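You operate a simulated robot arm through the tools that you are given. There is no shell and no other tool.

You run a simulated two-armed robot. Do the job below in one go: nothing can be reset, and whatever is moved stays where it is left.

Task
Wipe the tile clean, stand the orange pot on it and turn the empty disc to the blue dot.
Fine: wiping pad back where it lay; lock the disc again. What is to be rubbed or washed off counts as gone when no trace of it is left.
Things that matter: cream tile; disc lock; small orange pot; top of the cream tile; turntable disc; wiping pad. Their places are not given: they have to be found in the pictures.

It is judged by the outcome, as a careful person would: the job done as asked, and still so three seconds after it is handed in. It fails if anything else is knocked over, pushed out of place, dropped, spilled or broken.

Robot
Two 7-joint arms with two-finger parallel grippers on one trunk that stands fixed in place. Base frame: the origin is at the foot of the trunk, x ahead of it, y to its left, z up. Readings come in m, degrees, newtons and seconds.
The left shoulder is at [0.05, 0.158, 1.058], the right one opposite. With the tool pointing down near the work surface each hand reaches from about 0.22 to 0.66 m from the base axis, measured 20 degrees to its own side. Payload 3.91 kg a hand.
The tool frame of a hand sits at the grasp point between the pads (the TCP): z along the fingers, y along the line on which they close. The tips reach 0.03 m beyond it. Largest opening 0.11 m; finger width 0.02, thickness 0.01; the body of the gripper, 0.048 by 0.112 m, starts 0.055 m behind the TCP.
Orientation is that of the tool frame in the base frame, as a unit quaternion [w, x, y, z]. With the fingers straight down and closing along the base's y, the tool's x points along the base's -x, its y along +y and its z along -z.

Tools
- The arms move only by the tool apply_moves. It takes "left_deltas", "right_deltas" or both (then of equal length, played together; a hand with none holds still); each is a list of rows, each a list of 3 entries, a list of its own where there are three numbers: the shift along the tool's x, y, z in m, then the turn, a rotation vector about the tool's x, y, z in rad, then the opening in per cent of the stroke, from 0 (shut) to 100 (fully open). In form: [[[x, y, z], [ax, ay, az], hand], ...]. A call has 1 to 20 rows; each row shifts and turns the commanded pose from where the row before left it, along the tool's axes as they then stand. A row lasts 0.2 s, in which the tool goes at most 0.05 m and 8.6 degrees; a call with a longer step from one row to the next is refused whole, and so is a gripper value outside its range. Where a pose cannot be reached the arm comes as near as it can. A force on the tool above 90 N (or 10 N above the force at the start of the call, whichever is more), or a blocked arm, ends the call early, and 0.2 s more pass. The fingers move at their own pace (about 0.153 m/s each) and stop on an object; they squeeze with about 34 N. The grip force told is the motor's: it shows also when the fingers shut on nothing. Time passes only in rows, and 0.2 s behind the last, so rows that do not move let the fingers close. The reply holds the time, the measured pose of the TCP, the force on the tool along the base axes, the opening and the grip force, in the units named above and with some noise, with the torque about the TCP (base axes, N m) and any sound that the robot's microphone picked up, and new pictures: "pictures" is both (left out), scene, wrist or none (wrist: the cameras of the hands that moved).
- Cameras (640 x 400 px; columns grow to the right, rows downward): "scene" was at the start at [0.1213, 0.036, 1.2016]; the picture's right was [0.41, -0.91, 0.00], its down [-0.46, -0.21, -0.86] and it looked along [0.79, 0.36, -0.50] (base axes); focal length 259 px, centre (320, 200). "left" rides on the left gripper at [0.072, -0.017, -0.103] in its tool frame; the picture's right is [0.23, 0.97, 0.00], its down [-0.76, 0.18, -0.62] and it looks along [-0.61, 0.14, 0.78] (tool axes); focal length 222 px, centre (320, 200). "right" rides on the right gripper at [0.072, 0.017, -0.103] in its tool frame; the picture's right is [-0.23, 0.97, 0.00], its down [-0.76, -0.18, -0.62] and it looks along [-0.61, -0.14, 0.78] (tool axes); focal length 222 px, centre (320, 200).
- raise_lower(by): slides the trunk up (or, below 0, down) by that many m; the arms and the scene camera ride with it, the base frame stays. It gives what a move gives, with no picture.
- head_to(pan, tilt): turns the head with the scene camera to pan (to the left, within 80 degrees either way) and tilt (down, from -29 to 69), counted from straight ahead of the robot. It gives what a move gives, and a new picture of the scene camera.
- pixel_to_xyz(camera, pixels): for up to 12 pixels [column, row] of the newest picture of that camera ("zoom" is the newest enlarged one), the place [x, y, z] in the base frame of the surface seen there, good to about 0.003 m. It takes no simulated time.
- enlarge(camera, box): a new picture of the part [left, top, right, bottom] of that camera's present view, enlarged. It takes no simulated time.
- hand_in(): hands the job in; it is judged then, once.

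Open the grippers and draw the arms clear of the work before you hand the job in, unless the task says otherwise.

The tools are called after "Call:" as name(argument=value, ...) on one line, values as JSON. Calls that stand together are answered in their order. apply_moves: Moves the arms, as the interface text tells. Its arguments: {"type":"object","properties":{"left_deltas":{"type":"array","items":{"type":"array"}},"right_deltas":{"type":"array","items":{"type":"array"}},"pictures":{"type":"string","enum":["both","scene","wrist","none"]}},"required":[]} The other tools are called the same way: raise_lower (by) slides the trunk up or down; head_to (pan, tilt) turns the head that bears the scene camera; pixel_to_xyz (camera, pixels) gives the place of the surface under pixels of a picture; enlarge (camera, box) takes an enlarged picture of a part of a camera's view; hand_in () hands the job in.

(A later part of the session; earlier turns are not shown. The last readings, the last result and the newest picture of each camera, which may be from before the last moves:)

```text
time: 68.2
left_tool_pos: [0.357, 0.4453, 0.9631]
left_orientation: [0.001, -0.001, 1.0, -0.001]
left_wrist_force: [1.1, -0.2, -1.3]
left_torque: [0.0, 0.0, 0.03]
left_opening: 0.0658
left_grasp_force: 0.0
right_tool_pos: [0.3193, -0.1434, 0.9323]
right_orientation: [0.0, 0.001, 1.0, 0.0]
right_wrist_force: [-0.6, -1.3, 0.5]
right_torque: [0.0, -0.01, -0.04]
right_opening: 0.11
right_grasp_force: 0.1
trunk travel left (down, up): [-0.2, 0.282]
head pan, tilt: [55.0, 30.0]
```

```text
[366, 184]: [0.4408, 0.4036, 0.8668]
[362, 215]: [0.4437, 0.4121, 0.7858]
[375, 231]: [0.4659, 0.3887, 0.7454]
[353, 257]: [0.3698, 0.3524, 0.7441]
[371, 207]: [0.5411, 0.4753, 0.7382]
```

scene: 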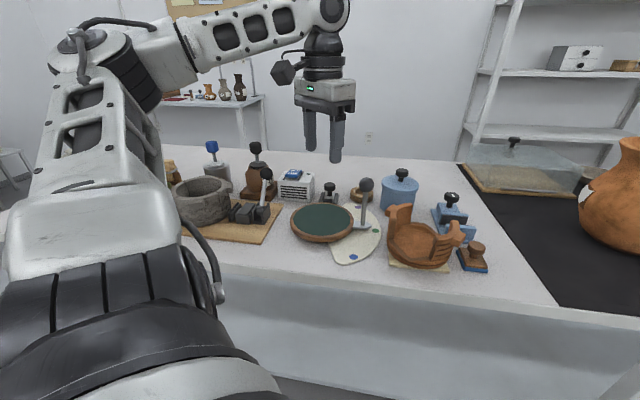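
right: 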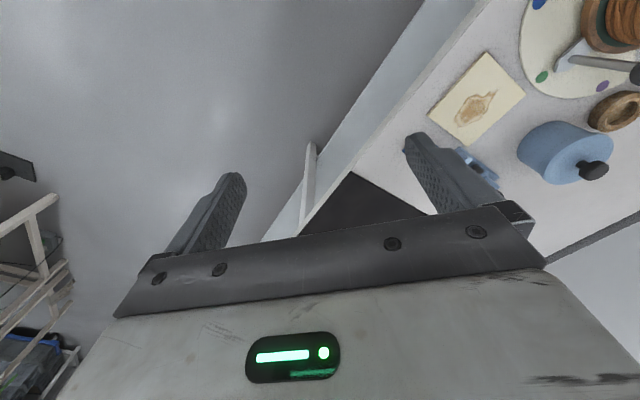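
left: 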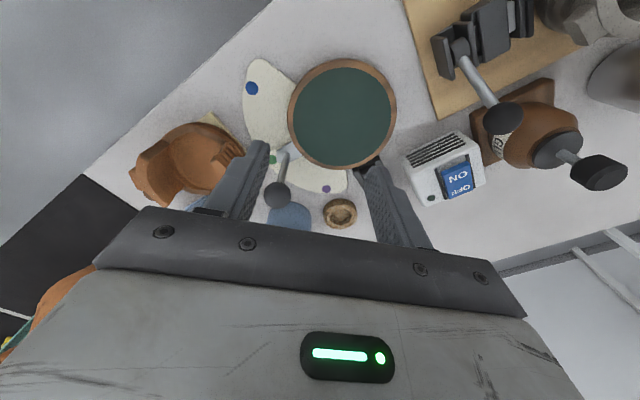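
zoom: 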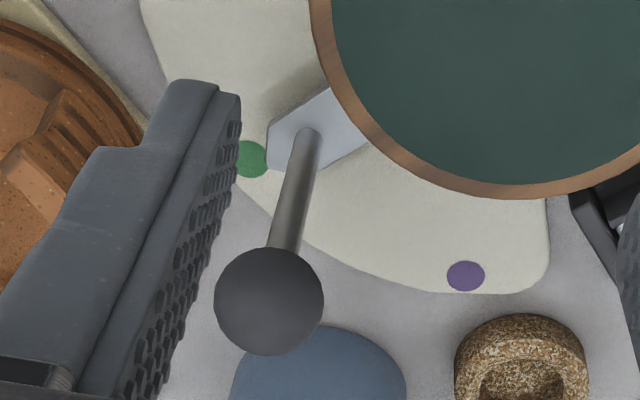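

Disc centre ≈(0.380, 0.481); ball centre ≈(0.449, 0.417, 0.864) at −44°, while the blue dot is at −94.5°, so about −49° of turn is needed. I move the hand above the ball with a 22.5° yaw.

Call:
apply_moves(left_deltas=[[[0, 0, 0], [0, 0, 0.1309], 60], [[0, 0, 0], [0, 0, 0.1309], 60], [[0, 0, 0], [0, 0, 0.1309], 60], [[-0.0319, 0.0031, 0.01], [0, 0, 0], 60], [[-0.0319, 0.0031, 0.01], [0, 0, 0], 60], [[-0.0319, 0.0031, 0.01], [0, 0, 0], 60], [[0, 0, 0], [0, 0, 0], 60]], pictures="both")

Call:
enlarge(camera="left", box=[220, 60, 420, 240])

Call:
enlarge(camera="scene", box=[290, 130, 430, 270])

```text
time: 69.8
left_tool_pos: [0.4484, 0.4162, 0.9343]
left_orientation: [0.001, 0.196, 0.981, 0.0]
left_wrist_force: [0.0, -0.8, -0.1]
left_torque: [0.02, 0.03, 0.01]
left_opening: 0.0662
left_grasp_force: 0.1
right_tool_pos: [0.3201, -0.1438, 0.9323]
right_orientation: [0.001, 0.0, 1.0, 0.0]
right_wrist_force: [0.3, 0.1, -0.4]
right_torque: [0.03, 0.03, 0.0]
right_opening: 0.1099
right_grasp_force: 0.2
trunk travel left (down, up): [-0.2, 0.282]
head pan, tilt: [55.0, 30.0]
```

scene: 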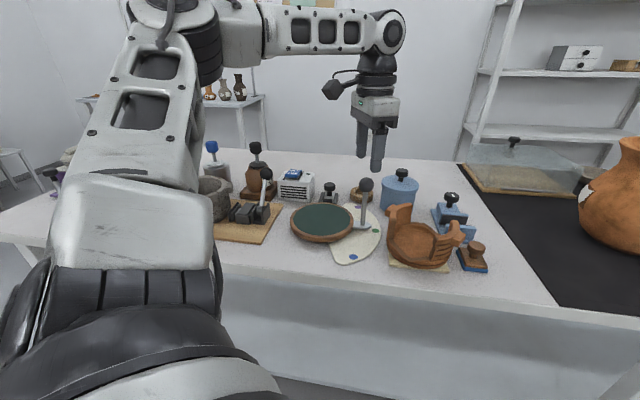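
left: 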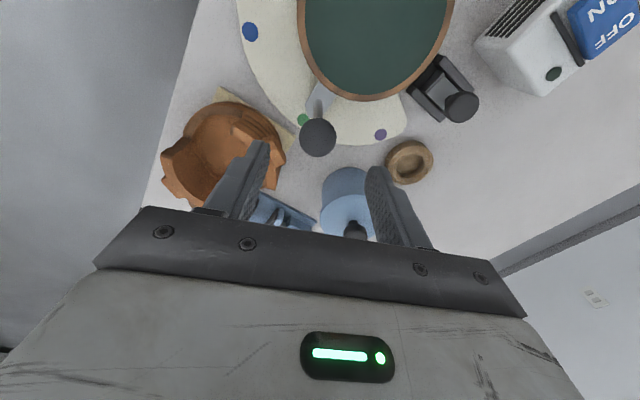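

```text
2.22 times, centred on (320, 150) of left
```

zoom: 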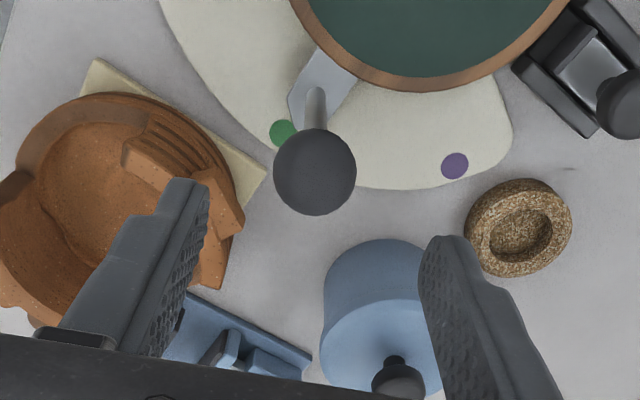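

```text
2.86 times, centred on (360, 200) of scene
```

zoom: 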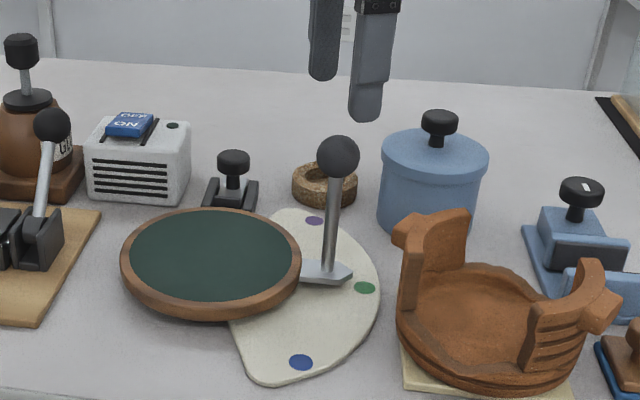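

The ball at (318,137) lines up with the gripper axis. I narrow the opening to 55 mm and descend 7 cm so the ball sits at the grasp point.

Call:
apply_moves(left_deltas=[[[0, 0, 0], [0, 0, 0], 50], [[0, -0.0005, 0.0175], [0, 0, 0], 50], [[0, -0.0005, 0.0175], [0, 0, 0], 50], [[0, 0, 0.0175], [0, 0, 0], 50], [[0, 0, 0.0165], [0, 0, 0], 50], [[0, 0, 0], [0, 0, 0], 50]], pictures="both")

Call:
enlarge(camera="left", box=[220, 60, 420, 240])

Call:
enlarge(camera="scene", box=[290, 130, 430, 270])

```text
time: 71.2
left_tool_pos: [0.4484, 0.4179, 0.8658]
left_orientation: [0.001, 0.194, 0.981, 0.0]
left_wrist_force: [-0.4, 0.1, -0.3]
left_torque: [0.04, 0.0, 0.0]
left_opening: 0.055
left_grasp_force: 0.0
right_tool_pos: [0.3193, -0.1436, 0.9323]
right_orientation: [-0.001, 0.0, 1.0, 0.0]
right_wrist_force: [-0.2, -1.0, 0.5]
right_torque: [-0.02, -0.04, 0.03]
right_opening: 0.1098
right_grasp_force: 0.1
trunk travel left (down, up): [-0.2, 0.282]
head pan, tilt: [55.0, 30.0]
```

scene: 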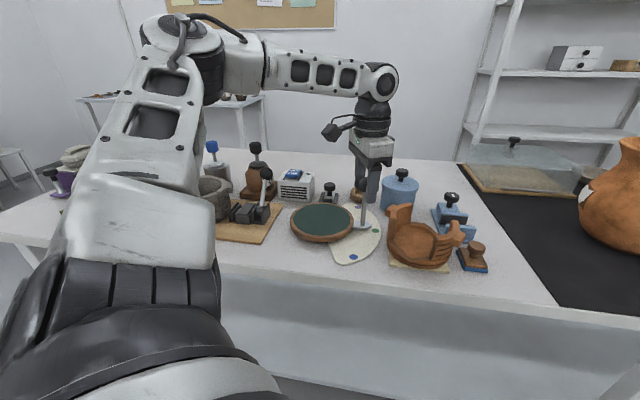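
left: 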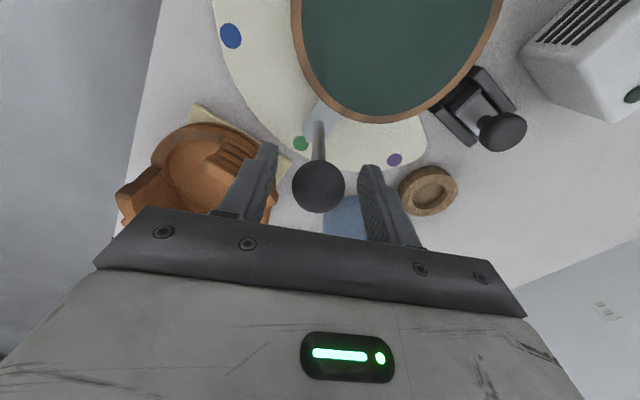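

```text
2.22 times, centred on (320, 150) of left
```

zoom: 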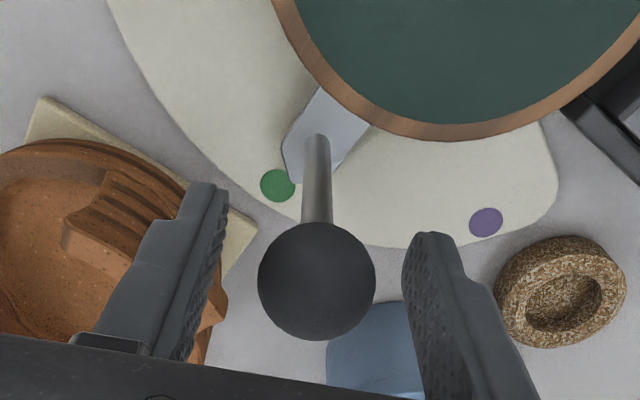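

```text
2.86 times, centred on (360, 200) of scene
```

zoom: 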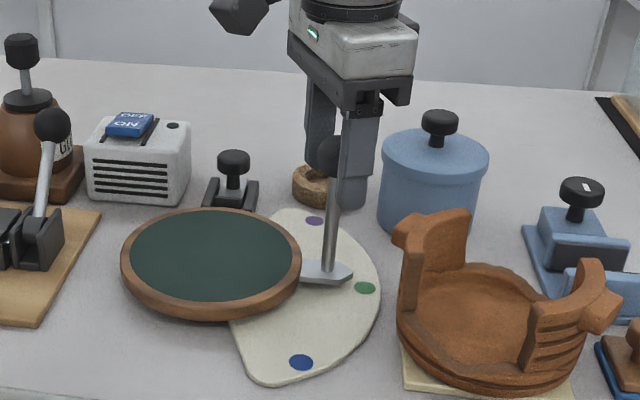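

The ball is centred between the fingers. I close on it and check the forces.

Call:
apply_moves(left_deltas=[[[0, 0, 0], [0, 0, 0], 35], [[0, 0, 0], [0, 0, 0], 0], [[0, 0, 0], [0, 0, 0], 0]], pictures="none")

```text
time: 72.0
left_tool_pos: [0.4478, 0.4179, 0.8652]
left_orientation: [0.002, 0.195, 0.981, 0.0]
left_wrist_force: [0.6, -0.4, -1.3]
left_torque: [-0.22, -0.29, 0.04]
left_opening: 0.0316
left_grasp_force: 44.6
right_tool_pos: [0.3201, -0.1449, 0.9326]
right_orientation: [-0.001, 0.0, 1.0, 0.0]
right_wrist_force: [0.1, 0.7, 1.2]
right_torque: [-0.04, 0.01, 0.02]
right_opening: 0.1101
right_grasp_force: 0.0
trunk travel left (down, up): [-0.2, 0.282]
head pan, tilt: [55.0, 30.0]
```

The ball is held (31.6 mm). I make the first ~15° of the arc around the disc centre with the gripper turning in step, and check the forces.

Call:
apply_moves(left_deltas=[[[0.00308, -0.00731, 0], [0, 0, 0.0855], 0], [[0.00308, -0.00731, 0], [0, 0, 0.0855], 0], [[0.00308, -0.00731, 0], [0, 0, 0.0855], 0], [[0, 0, 0], [0, 0, 0], 0]], pictures="both")

Call:
enlarge(camera="scene", box=[290, 130, 430, 270])

```text
time: 73.0
left_tool_pos: [0.4287, 0.4023, 0.8654]
left_orientation: [0.001, 0.318, 0.948, 0.001]
left_wrist_force: [-5.1, 7.1, 8.1]
left_torque: [-0.11, 0.15, 0.05]
left_opening: 0.0315
left_grasp_force: 44.9
right_tool_pos: [0.3191, -0.1446, 0.9331]
right_orientation: [0.001, 0.0, 1.0, 0.001]
right_wrist_force: [-0.1, -0.5, 0.2]
right_torque: [-0.01, -0.04, 0.0]
right_opening: 0.1096
right_grasp_force: 0.1
trunk travel left (down, up): [-0.2, 0.282]
head pan, tilt: [55.0, 30.0]
```

scene: 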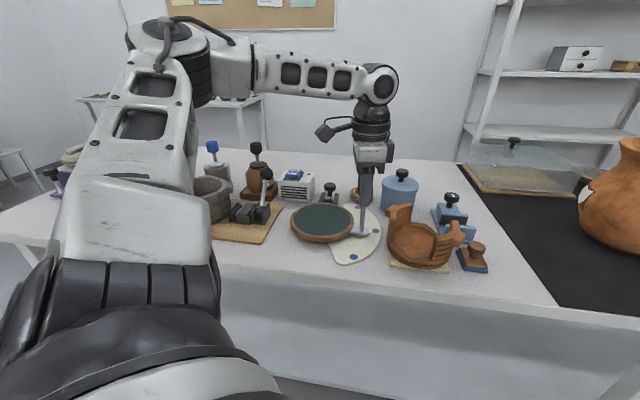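
left: 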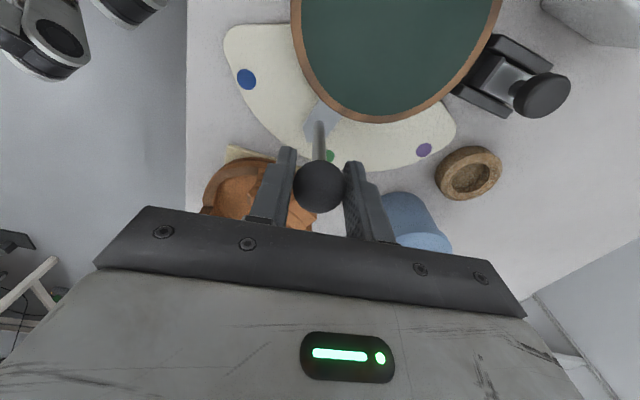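

```text
2.86 times, centred on (360, 200) of scene
```

zoom: 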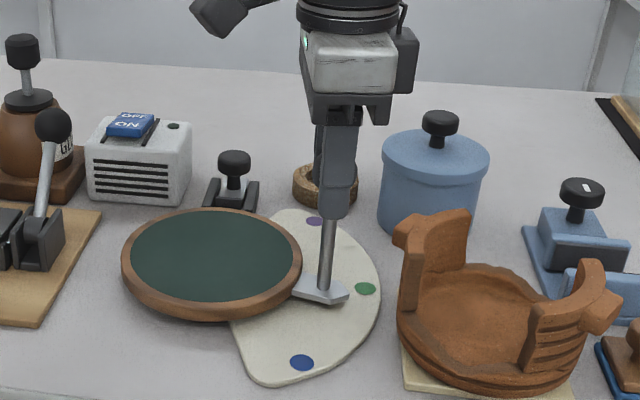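

The disc turns with the handle; a ~9 N inward pull says my arc radius is slightly large. I correct by 0.7 mm and continue another 20°.

Call:
apply_moves(left_deltas=[[[0.00374, -0.00705, -0.0005], [0, 0, 0.0855], 0], [[0.00312, -0.00725, 0], [0, 0, 0.0855], 0], [[0.00312, -0.00725, 0], [0, 0, 0.0855], 0], [[0.00312, -0.00725, 0], [0, 0, 0.0855], 0], [[0, 0, 0], [0, 0, 0], 0]], pictures="both")

Call:
enlarge(camera="scene", box=[290, 130, 430, 270])

```text
time: 74.2
left_tool_pos: [0.4, 0.3907, 0.8657]
left_orientation: [0.002, 0.475, 0.88, 0.0]
left_wrist_force: [-3.5, -2.4, -2.7]
left_torque: [-0.26, -0.11, 0.39]
left_opening: 0.0318
left_grasp_force: 45.1
right_tool_pos: [0.3188, -0.144, 0.933]
right_orientation: [0.001, -0.001, 1.0, 0.0]
right_wrist_force: [0.5, -0.1, -0.7]
right_torque: [0.0, 0.0, -0.04]
right_opening: 0.1098
right_grasp_force: 0.1
trunk travel left (down, up): [-0.2, 0.282]
head pan, tilt: [55.0, 30.0]
```

scene: 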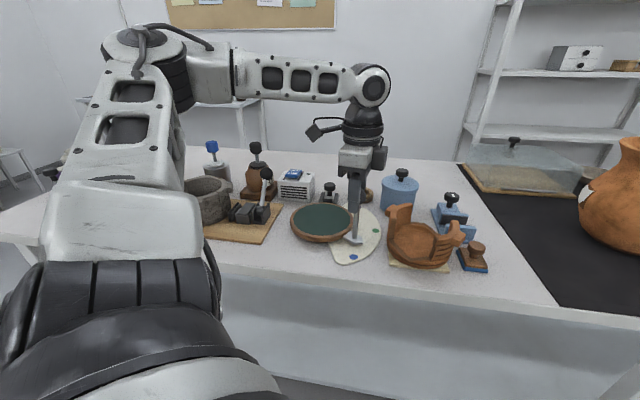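
left: 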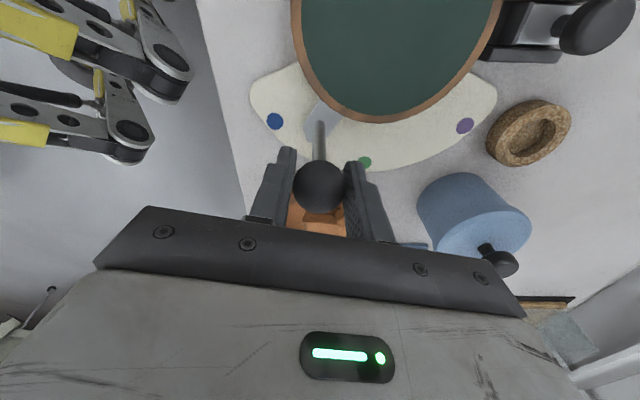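

```text
2.86 times, centred on (360, 200) of scene
```

zoom: 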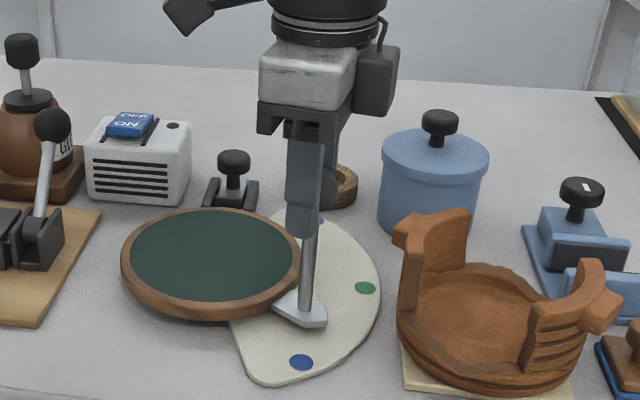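

Turned about 34° so far with low forces. I continue the remaining ~14.7° and check the pointer against the blue dot.

Call:
apply_moves(left_deltas=[[[0.00312, -0.00725, 0], [0, 0, 0.0855], 0], [[0.00312, -0.00725, 0], [0, 0, 0.0855], 0], [[0.0025, -0.0058, 0], [0, 0, 0.0684], 0], [[0, 0, 0], [0, 0, 0], 0]], pictures="both")

Call:
enlarge(camera="left", box=[230, 60, 430, 200])

Call:
enlarge(camera="scene", box=[300, 190, 400, 280])

```text
time: 75.2
left_tool_pos: [0.3771, 0.3886, 0.8646]
left_orientation: [0.001, 0.577, 0.817, 0.001]
left_wrist_force: [-5.7, 1.6, 4.6]
left_torque: [-0.45, 0.23, 0.48]
left_opening: 0.0317
left_grasp_force: 44.7
right_tool_pos: [0.3183, -0.1437, 0.9331]
right_orientation: [0.0, 0.0, 1.0, 0.0]
right_wrist_force: [-0.2, -0.3, -0.6]
right_torque: [-0.02, -0.03, 0.05]
right_opening: 0.11
right_grasp_force: 0.0
trunk travel left (down, up): [-0.2, 0.282]
head pan, tilt: [55.0, 30.0]
```

scene: 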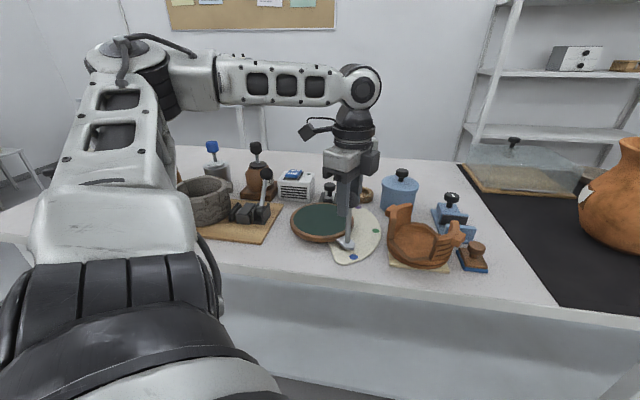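
left: 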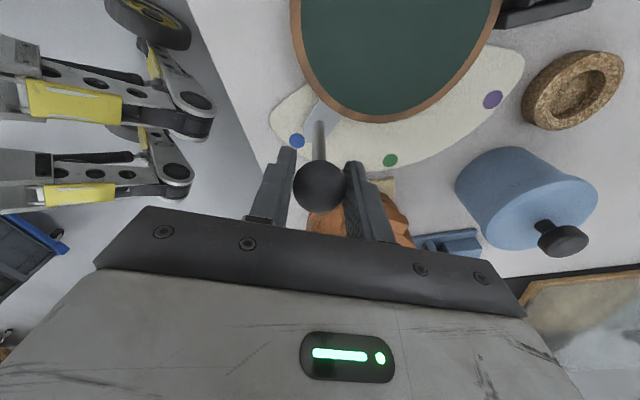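

```text
2.86 times, centred on (330, 130) of left
```

zoom: 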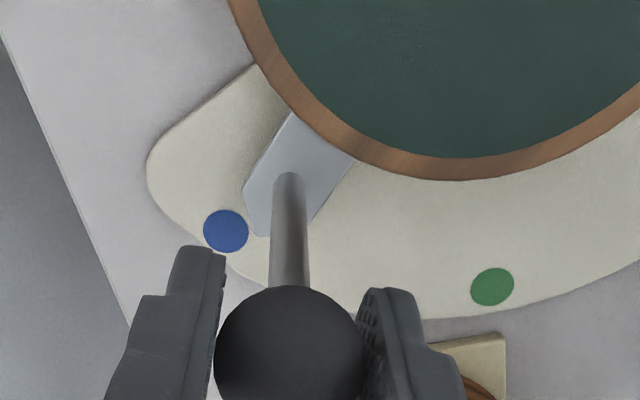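

```text
4.44 times, centred on (350, 235) of scene
```

zoom: 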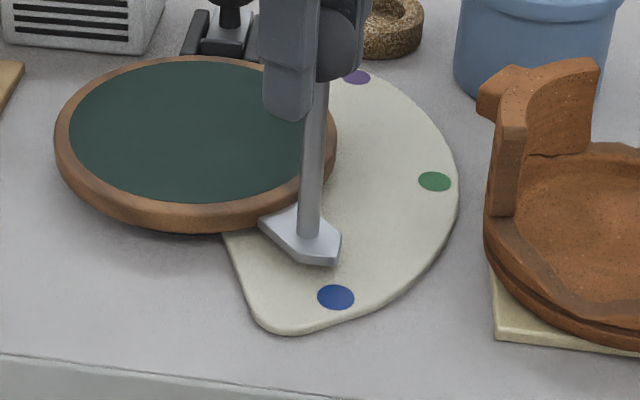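

The pointer now nearly points at the blue dot. I measure its edges and tip against the disc centre to judge the remaining angle.

Call:
pixel_to_xyz(camera="zoom", pixels=[[262, 222], [339, 240], [333, 263], [290, 245], [312, 262], [336, 297], [434, 181], [308, 235], [357, 77], [285, 240], [320, 265], [337, 250]])

Call:
enlarge(camera="scene", box=[345, 230, 385, 265])

```text
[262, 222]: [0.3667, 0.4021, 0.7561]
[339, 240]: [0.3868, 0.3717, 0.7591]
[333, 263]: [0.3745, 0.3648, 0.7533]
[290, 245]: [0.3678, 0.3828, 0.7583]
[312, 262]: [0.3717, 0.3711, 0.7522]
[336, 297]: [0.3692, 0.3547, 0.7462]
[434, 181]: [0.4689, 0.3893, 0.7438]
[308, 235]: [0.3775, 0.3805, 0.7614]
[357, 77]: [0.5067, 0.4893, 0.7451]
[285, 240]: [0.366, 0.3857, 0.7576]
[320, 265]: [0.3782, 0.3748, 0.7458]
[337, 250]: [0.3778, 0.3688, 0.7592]
```

```text
11.43 times, centred on (365, 248) of scene
```

zoom: 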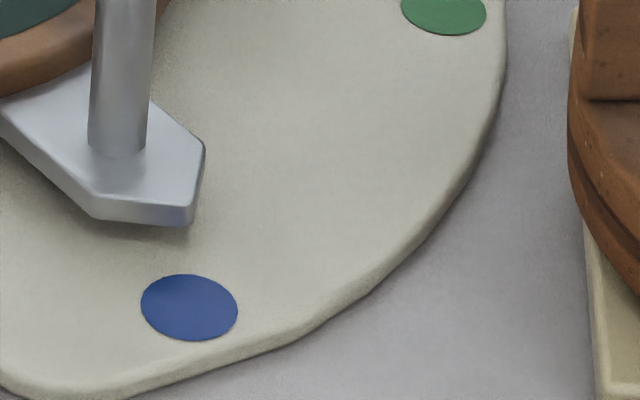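

I need exact points on the pointer; I sample the shoulders, tip and dot in the strongly enlarged view.

Call:
pixel_to_xyz(camera="zoom", pixels=[[188, 200], [100, 198], [200, 150], [20, 125], [155, 110], [150, 175], [120, 160], [190, 307], [145, 307], [236, 307], [190, 278], [190, 338]])

Call:
enlarge(camera="left", box=[280, 80, 360, 150])

```text
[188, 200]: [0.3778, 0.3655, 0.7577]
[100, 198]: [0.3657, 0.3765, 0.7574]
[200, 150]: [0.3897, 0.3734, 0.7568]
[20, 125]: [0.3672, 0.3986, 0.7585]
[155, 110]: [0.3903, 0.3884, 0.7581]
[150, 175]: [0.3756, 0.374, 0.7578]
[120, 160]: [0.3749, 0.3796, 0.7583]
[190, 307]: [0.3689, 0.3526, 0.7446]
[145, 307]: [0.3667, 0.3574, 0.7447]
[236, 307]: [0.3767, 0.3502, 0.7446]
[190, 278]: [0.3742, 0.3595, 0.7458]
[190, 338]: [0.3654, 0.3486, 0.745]
```

```text
5.71 times, centred on (320, 115) of left
```

zoom: 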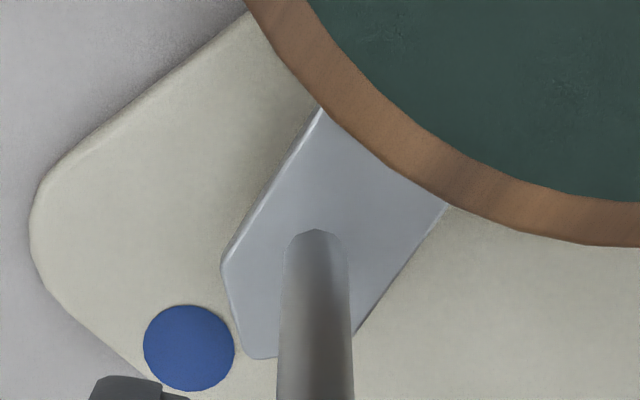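

The pointer's measured angle is about −91.5° against the dot's −94.4°, and comparing with how it aligned with green gives 2–2.8° left. I turn 2.5° more.

Call:
apply_moves(left_deltas=[[[0.0016, -0.0037, 0], [0, 0, 0.0436], 0], [[0, 0, 0], [0, 0, 0], 0]], pictures="both")

Call:
enlarge(camera="left", box=[280, 80, 360, 150])

Call:
enlarge(camera="scene", box=[335, 225, 375, 265])

```text
time: 75.8
left_tool_pos: [0.3749, 0.3891, 0.8653]
left_orientation: [0.0, 0.594, 0.804, 0.001]
left_wrist_force: [-6.6, 3.4, 3.2]
left_torque: [-0.22, 0.01, 0.61]
left_opening: 0.0316
left_grasp_force: 44.7
right_tool_pos: [0.3183, -0.1437, 0.9322]
right_orientation: [0.0, -0.001, 1.0, -0.001]
right_wrist_force: [-0.8, -0.1, 0.0]
right_torque: [0.0, 0.01, -0.02]
right_opening: 0.1096
right_grasp_force: 0.1
trunk travel left (down, up): [-0.2, 0.282]
head pan, tilt: [55.0, 30.0]
```

scene: 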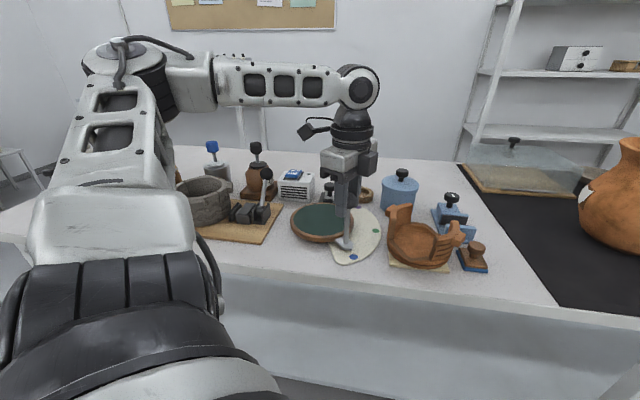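
left: 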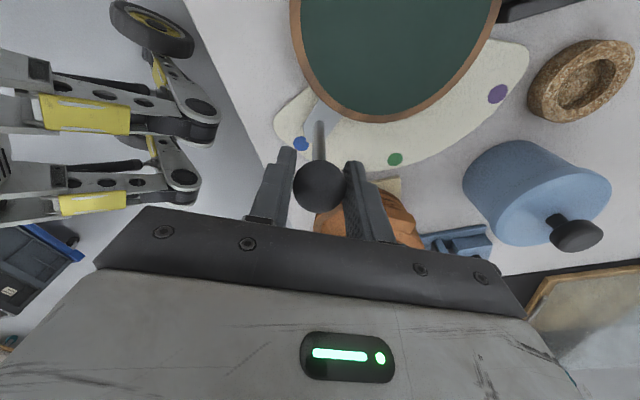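

```text
5.71 times, centred on (320, 115) of left
```

zoom: 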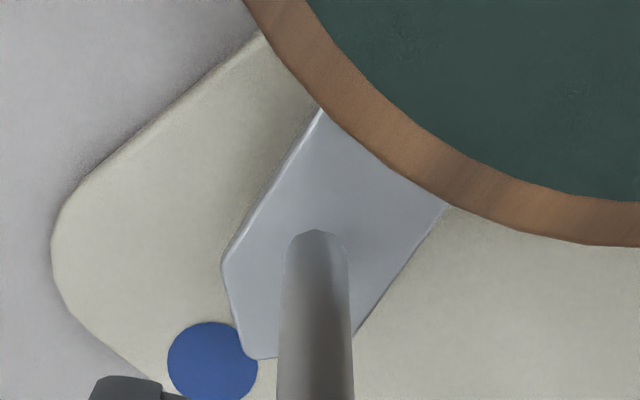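

```text
10.00 times, centred on (355, 245) of scene
```

zoom: 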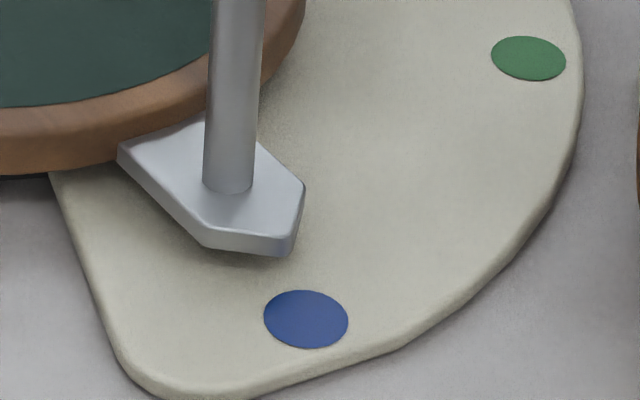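

The blue dot now sits relative to the pointer exactly where the green dot did at the start ((301,143) vs (301,144)). I verify with measured points.

Call:
pixel_to_xyz(camera="zoom", pixels=[[288, 232], [208, 232], [300, 190], [125, 155], [262, 155], [306, 319], [264, 319], [348, 319], [306, 292], [306, 346], [228, 185], [275, 225]])

Call:
pixel_to_xyz(camera="left", pixels=[[303, 126], [310, 113], [320, 101], [340, 118], [332, 130], [309, 141], [301, 143], [395, 160], [497, 94]])

```text
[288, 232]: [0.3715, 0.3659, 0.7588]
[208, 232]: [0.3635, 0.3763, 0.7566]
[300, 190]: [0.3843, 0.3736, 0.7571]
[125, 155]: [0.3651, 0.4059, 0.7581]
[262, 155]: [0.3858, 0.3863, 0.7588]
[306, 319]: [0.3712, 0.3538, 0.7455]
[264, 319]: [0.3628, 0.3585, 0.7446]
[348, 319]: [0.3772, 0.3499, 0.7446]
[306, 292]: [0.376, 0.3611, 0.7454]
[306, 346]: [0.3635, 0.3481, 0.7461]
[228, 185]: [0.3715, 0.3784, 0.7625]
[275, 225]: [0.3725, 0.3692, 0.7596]
```

```text
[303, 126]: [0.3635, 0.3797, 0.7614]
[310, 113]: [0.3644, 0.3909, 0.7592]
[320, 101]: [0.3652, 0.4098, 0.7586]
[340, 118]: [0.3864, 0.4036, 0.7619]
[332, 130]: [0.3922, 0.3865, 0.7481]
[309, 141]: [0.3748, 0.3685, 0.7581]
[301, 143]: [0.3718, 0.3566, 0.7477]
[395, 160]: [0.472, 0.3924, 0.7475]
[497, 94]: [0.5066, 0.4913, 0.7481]
```

Pointer mid-line and tip are at about −93.5°, the dot at −94.1°: aligned within a millimetre. I release the ball gently and rise straight up.

Call:
apply_moves(left_deltas=[[[0, 0, 0], [0, 0, 0], 33], [[0, 0, 0], [0, 0, 0], 45], [[0, 0, 0], [0, 0, 0], 50], [[0, 0, -0.02], [0, 0, 0], 50], [[0, 0, -0.03], [0, 0, 0], 50], [[0, 0, -0.035], [0, 0, 0], 50], [[0, 0, 0], [0, 0, 0], 50]], pictures="both")

Call:
enlarge(camera="scene", box=[335, 225, 375, 265])

Call:
enlarge(camera="left", box=[220, 20, 420, 180])

```text
time: 77.4
left_tool_pos: [0.3738, 0.3894, 0.9503]
left_orientation: [0.001, 0.594, 0.804, 0.0]
left_wrist_force: [0.2, -0.1, 0.0]
left_torque: [0.02, -0.02, -0.03]
left_opening: 0.0549
left_grasp_force: 0.1
right_tool_pos: [0.3202, -0.1441, 0.9331]
right_orientation: [-0.001, 0.0, 1.0, 0.0]
right_wrist_force: [-0.7, -0.1, 0.5]
right_torque: [-0.02, 0.03, -0.02]
right_opening: 0.1101
right_grasp_force: 0.0
trunk travel left (down, up): [-0.2, 0.282]
head pan, tilt: [55.0, 30.0]
```

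scene: 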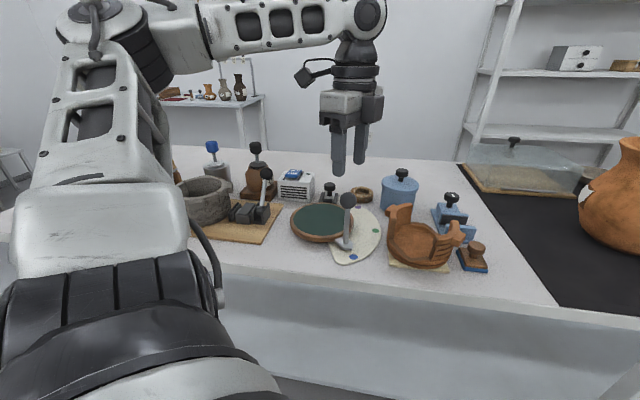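
left: 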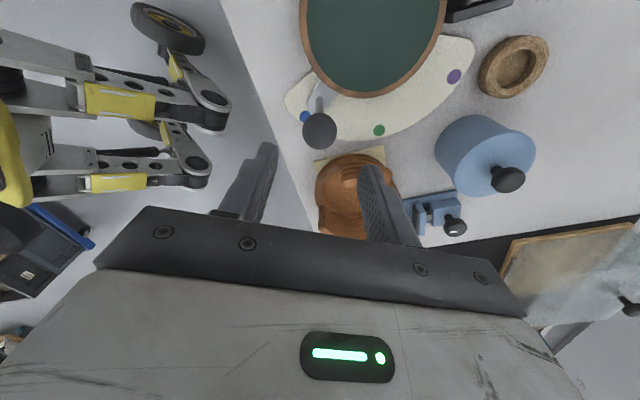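

```text
10.00 times, centred on (355, 245) of scene
```

zoom: 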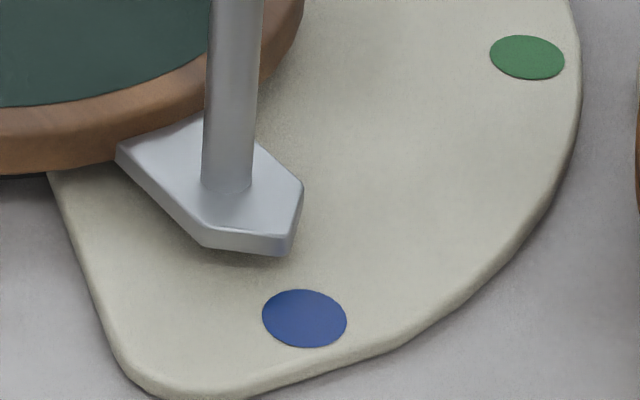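

```text
2.50 times, centred on (320, 100) of left
```

zoom: 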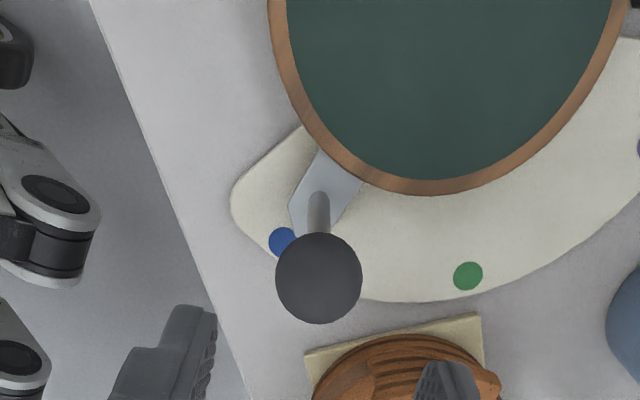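

The pointer kept its place after release. I turn the wrist back and take an overhead look at the pointer and dot before locking.

Call:
apply_moves(left_deltas=[[[0, 0, 0], [0, 0, -0.1416], 50], [[0, 0, 0], [0, 0, -0.1416], 50], [[0, 0, 0], [0, 0, -0.1416], 50], [[0, 0, 0], [0, 0, -0.1416], 50], [[0, 0, 0], [0, 0, -0.1416], 50], [[0, 0, 0], [0, 0, -0.1416], 50], [[0, 0, 0], [0, 0, -0.1416], 50], [[0, 0, 0], [0, 0, -0.1416], 50], [[0, 0, 0], [0, 0, -0.1416], 50], [[0.022, 0.0205, -0.005], [0, 0, 0], 90], [[0.022, 0.0205, -0.005], [0, 0, 0], 100], [[0, 0, 0], [0, 0, 0], 100]], pictures="wrist")

Call:
enlarge(camera="left", box=[200, 20, 420, 200])

```text
time: 80.0
left_tool_pos: [0.3319, 0.4291, 0.9607]
left_orientation: [-0.001, -0.001, 1.0, 0.0]
left_wrist_force: [-0.1, 0.3, -0.7]
left_torque: [0.02, 0.01, 0.0]
left_opening: 0.11
left_grasp_force: 0.1
right_tool_pos: [0.3199, -0.1437, 0.9328]
right_orientation: [0.0, 0.0, 1.0, 0.0]
right_wrist_force: [-0.4, -0.6, 0.4]
right_torque: [0.0, 0.03, 0.01]
right_opening: 0.1099
right_grasp_force: 0.0
trunk travel left (down, up): [-0.2, 0.282]
head pan, tilt: [55.0, 30.0]
```

left: 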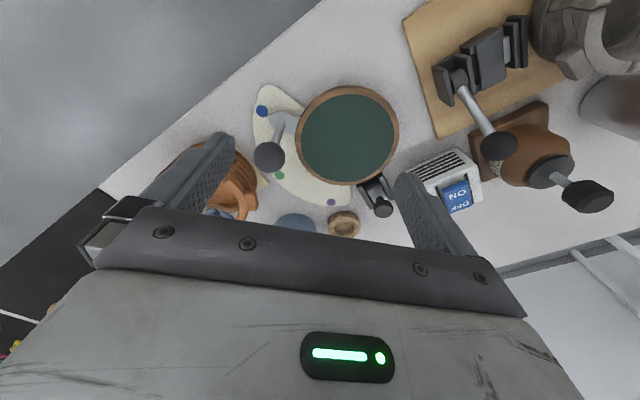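

```text
2.22 times, centred on (310, 110) of left
```

zoom: 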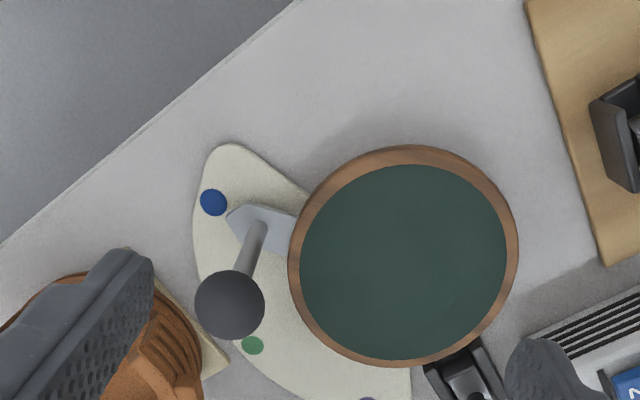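

I sample the pointer and dots in this view too for a second estimate of the alignment.

Call:
enlarge(camera="left", box=[250, 90, 340, 150])

```text
6.67 times, centred on (295, 120) of left
```

zoom: 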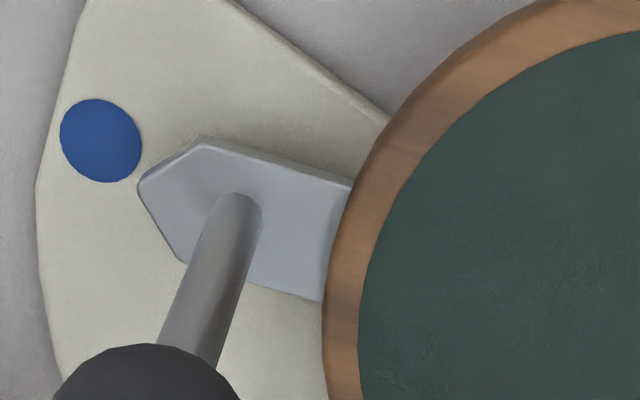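

Call:
pixel_to_xyz(camera="zoom", pixels=[[145, 190], [205, 150], [183, 255], [340, 190], [318, 290], [100, 140], [64, 140], [138, 140], [100, 103], [100, 180], [240, 205], [265, 160]])

Call:
pixel_to_xyz(camera="left", pixels=[[301, 136], [394, 136], [347, 93], [347, 180], [316, 106], [379, 168], [314, 165], [381, 106], [262, 111], [280, 176], [331, 202]])

```text
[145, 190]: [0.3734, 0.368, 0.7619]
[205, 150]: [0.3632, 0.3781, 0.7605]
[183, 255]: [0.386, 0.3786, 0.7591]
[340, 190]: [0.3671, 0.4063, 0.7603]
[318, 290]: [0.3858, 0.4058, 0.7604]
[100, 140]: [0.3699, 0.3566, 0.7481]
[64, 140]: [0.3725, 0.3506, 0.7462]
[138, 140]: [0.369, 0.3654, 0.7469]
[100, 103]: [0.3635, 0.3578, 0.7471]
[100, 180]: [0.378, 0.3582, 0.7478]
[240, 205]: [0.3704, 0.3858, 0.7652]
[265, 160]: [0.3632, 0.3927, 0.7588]
```

```text
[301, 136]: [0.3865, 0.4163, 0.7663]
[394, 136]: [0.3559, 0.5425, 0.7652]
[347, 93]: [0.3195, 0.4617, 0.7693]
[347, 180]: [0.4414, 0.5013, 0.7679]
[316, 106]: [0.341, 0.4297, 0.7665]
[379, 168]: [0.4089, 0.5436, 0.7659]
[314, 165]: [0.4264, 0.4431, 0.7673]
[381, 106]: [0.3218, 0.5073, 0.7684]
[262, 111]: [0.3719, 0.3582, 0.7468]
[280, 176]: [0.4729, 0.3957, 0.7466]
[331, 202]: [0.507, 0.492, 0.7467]
```

Both views put the pointer within about 1° of the blue dot's centre. Now I go back to the lock to push it in again: move above it, turn −45° and lean 15° as before.

Call:
apply_moves(left_deltas=[[[-0.0278, 0.028, 0.009], [0, 0, 0], 60], [[-0.0278, 0.028, 0.009], [0, 0, 0], 50], [[-0.0278, 0.028, 0.009], [0, 0, 0], 45], [[-0.0278, 0.028, 0.009], [0, 0, 0], 45], [[0, 0, 0], [0, 0, -0.1309], 45], [[0, 0, 0], [0, 0, -0.1309], 45], [[0, 0, 0], [0, 0, -0.1309], 45], [[0, 0, 0], [0, 0, -0.1309], 45], [[0, 0, 0], [0, 0, -0.1309], 45], [[0, 0, 0], [0, 0, -0.1309], 45], [[0, 0, 0], [0, -0.1309, 0], 45], [[0, 0, 0], [0, -0.1309, 0], 45], [[0, 0, 0], [0, 0, 0], 45]], pictures="both")

Call:
enlarge(camera="left", box=[220, 20, 420, 200])

```text
time: 82.8
left_tool_pos: [0.4416, 0.5421, 0.9246]
left_orientation: [0.122, -0.38, 0.916, 0.05]
left_wrist_force: [0.5, -0.2, 0.6]
left_torque: [0.02, 0.0, 0.03]
left_opening: 0.0496
left_grasp_force: 0.0
right_tool_pos: [0.3188, -0.1442, 0.9321]
right_orientation: [0.0, 0.001, 1.0, 0.0]
right_wrist_force: [0.1, 0.4, 0.8]
right_torque: [0.02, -0.04, 0.02]
right_opening: 0.1103
right_grasp_force: 0.1
trunk travel left (down, up): [-0.2, 0.282]
head pan, tilt: [55.0, 30.0]
```

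scene: 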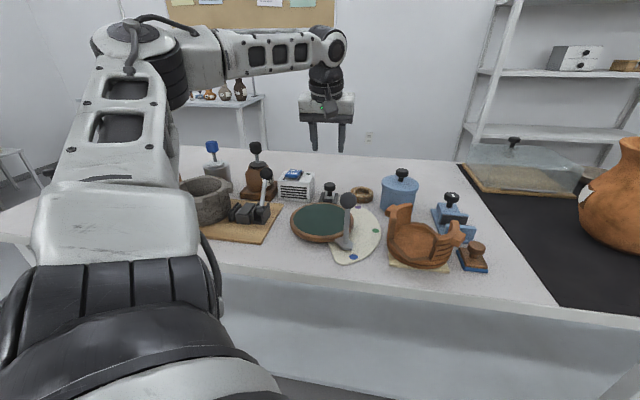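
left: 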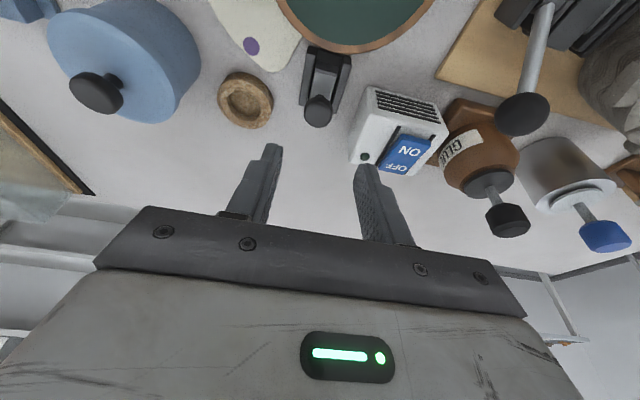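

```text
2.22 times, centred on (320, 110) of left
```

zoom: 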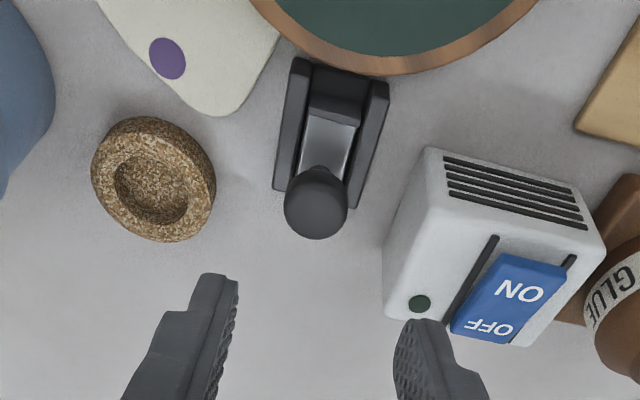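

The knob at (318,111) is right on the approach axis. I descend most of the way along the tool axis and check.

Call:
apply_moves(left_deltas=[[[0, -0.0006, 0.028], [0, 0, 0], 45], [[0, -0.0006, 0.028], [0, 0, 0], 45], [[0, -0.0005, 0.028], [0, 0, 0], 45], [[0, 0, 0.028], [0, 0, 0], 45], [[0, 0, 0], [0, 0, 0], 45]], pictures="wrist")

Call:
enlarge(camera="left", box=[220, 60, 420, 240])

```text
time: 84.0
left_tool_pos: [0.4645, 0.5627, 0.8157]
left_orientation: [0.12, -0.38, 0.916, 0.051]
left_wrist_force: [-0.3, 0.5, -1.1]
left_torque: [0.0, 0.01, 0.01]
left_opening: 0.0496
left_grasp_force: 0.0
right_tool_pos: [0.3195, -0.143, 0.9329]
right_orientation: [0.0, 0.0, 1.0, 0.0]
right_wrist_force: [-0.4, 0.3, 0.5]
right_torque: [0.04, -0.02, -0.02]
right_opening: 0.1101
right_grasp_force: 0.0
trunk travel left (down, up): [-0.2, 0.282]
head pan, tilt: [55.0, 30.0]
```

left: 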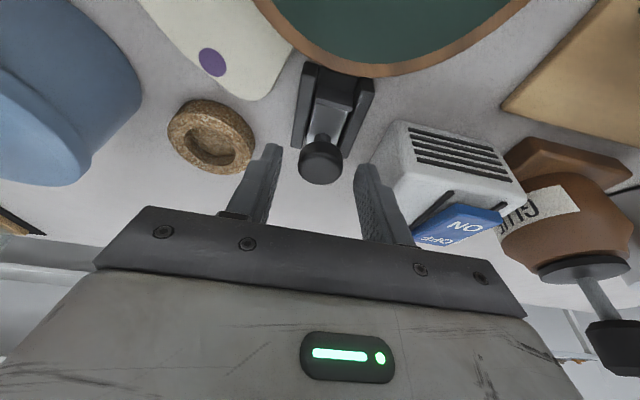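

```text
2.22 times, centred on (320, 150) of left
```

zoom: 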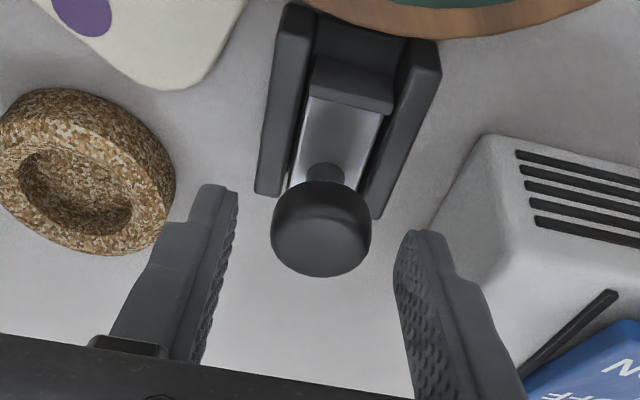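

The knob stays centred. I go down the remaining 19 mm and close on it.

Call:
apply_moves(left_deltas=[[[0, 0, 0.0105], [0, 0, 0], 45], [[0, 0, 0.009], [0, 0, 0], 45], [[0, 0, 0], [0, 0, 0], 20], [[0, 0, 0], [0, 0, 0], 0], [[0, 0, 0], [0, 0, 0], 0]], pictures="wrist")

Call:
enlarge(camera="left", box=[220, 60, 420, 240])

```text
time: 85.2
left_tool_pos: [0.4671, 0.5644, 0.7972]
left_orientation: [0.122, -0.38, 0.915, 0.05]
left_wrist_force: [-7.4, 7.6, 3.5]
left_torque: [0.19, 0.36, 0.15]
left_opening: 0.0314
left_grasp_force: 45.2
right_tool_pos: [0.3194, -0.1441, 0.9323]
right_orientation: [0.0, 0.001, 1.0, 0.0]
right_wrist_force: [1.0, 0.1, -0.1]
right_torque: [-0.01, -0.06, 0.0]
right_opening: 0.1101
right_grasp_force: 0.0
trunk travel left (down, up): [-0.2, 0.282]
head pan, tilt: [55.0, 30.0]
```

left: 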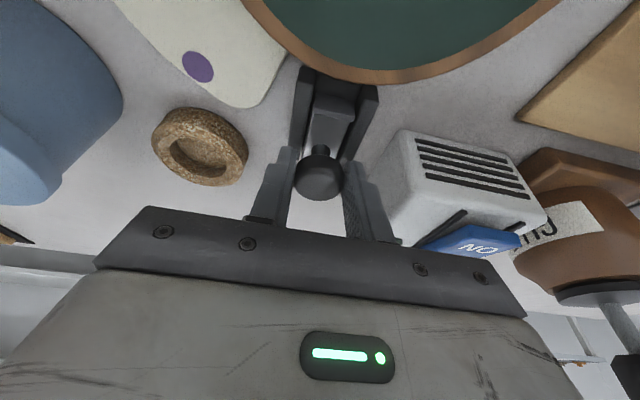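

```text
2.22 times, centred on (320, 150) of left
```

zoom: 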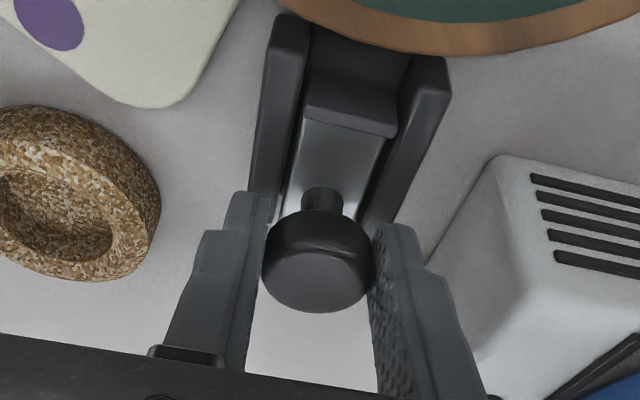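

The knob is held again. I push it toward the disc along the slide, 12 mm first.

Call:
apply_moves(left_deltas=[[[0.0029, 0.0009, -0.0009], [0, 0, 0], 0], [[0.0029, 0.0002, -0.00078], [0, 0, 0], 0], [[0.0029, 0.0002, -0.00078], [0, 0, 0], 0], [[0.0029, 0.0002, -0.00078], [0, 0, 0], 0], [[0, 0, 0], [0, 0, 0], 0]], pictures="wrist")

Call:
enlarge(camera="left", box=[220, 60, 420, 240])

```text
time: 86.4
left_tool_pos: [0.4584, 0.5571, 0.7975]
left_orientation: [0.122, -0.38, 0.916, 0.049]
left_wrist_force: [1.1, -0.8, 0.0]
left_torque: [-0.1, -0.11, 0.03]
left_opening: 0.0313
left_grasp_force: 44.8
right_tool_pos: [0.3199, -0.1438, 0.9317]
right_orientation: [0.0, -0.001, 1.0, 0.0]
right_wrist_force: [0.8, -0.2, 0.0]
right_torque: [-0.03, -0.06, 0.02]
right_opening: 0.1098
right_grasp_force: 0.0
trunk travel left (down, up): [-0.2, 0.282]
head pan, tilt: [55.0, 30.0]
```

left: 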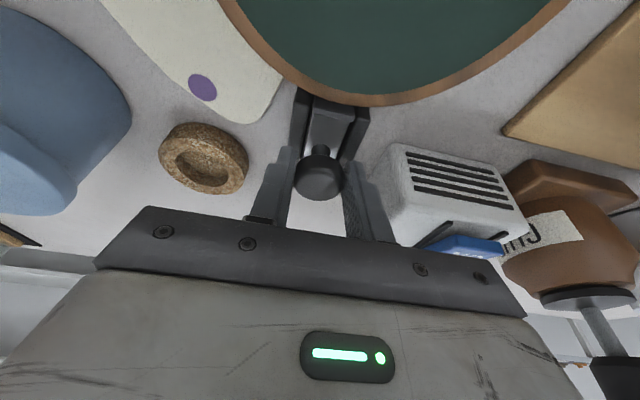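

```text
2.22 times, centred on (320, 150) of left
```

zoom: 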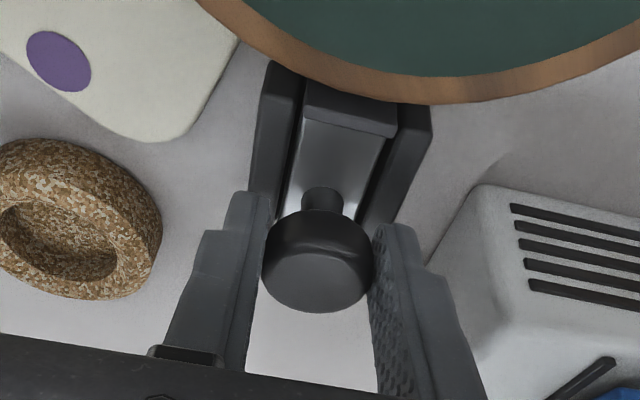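

About 4 mm remain to the rim. I push on in small steps until the shoe seats.

Call:
apply_moves(left_deltas=[[[0.0019, 0.0001, -0.0005], [0, 0, 0], 0], [[0.0014, 0.0001, -0.0004], [0, 0, 0], 0], [[0, 0, 0], [0, 0, 0], 0]], pictures="wrist")

Call:
enlarge(camera="left", box=[220, 60, 420, 240])

```text
time: 87.2
left_tool_pos: [0.4555, 0.5546, 0.7974]
left_orientation: [0.121, -0.379, 0.916, 0.05]
left_wrist_force: [3.8, -4.0, -3.3]
left_torque: [0.27, -0.5, -0.11]
left_opening: 0.0311
left_grasp_force: 45.2
right_tool_pos: [0.3197, -0.1443, 0.9335]
right_orientation: [0.0, 0.001, 1.0, 0.001]
right_wrist_force: [0.5, 0.2, 0.1]
right_torque: [0.0, -0.05, 0.03]
right_opening: 0.1101
right_grasp_force: 0.1
trunk travel left (down, up): [-0.2, 0.282]
head pan, tilt: [55.0, 30.0]
```

left: 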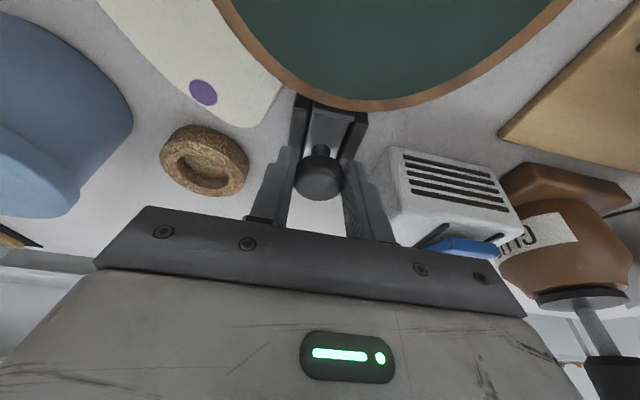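

```text
2.22 times, centred on (320, 150) of left
```

zoom: 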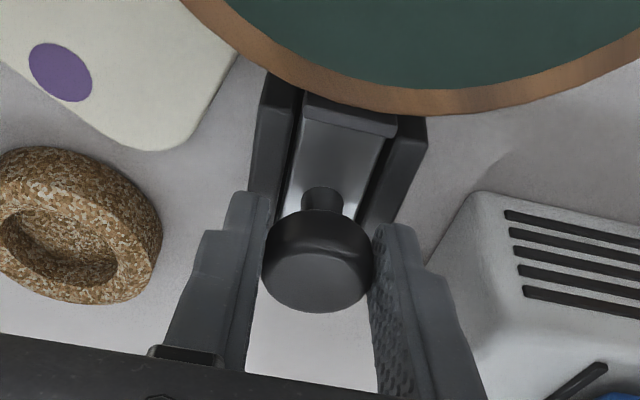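

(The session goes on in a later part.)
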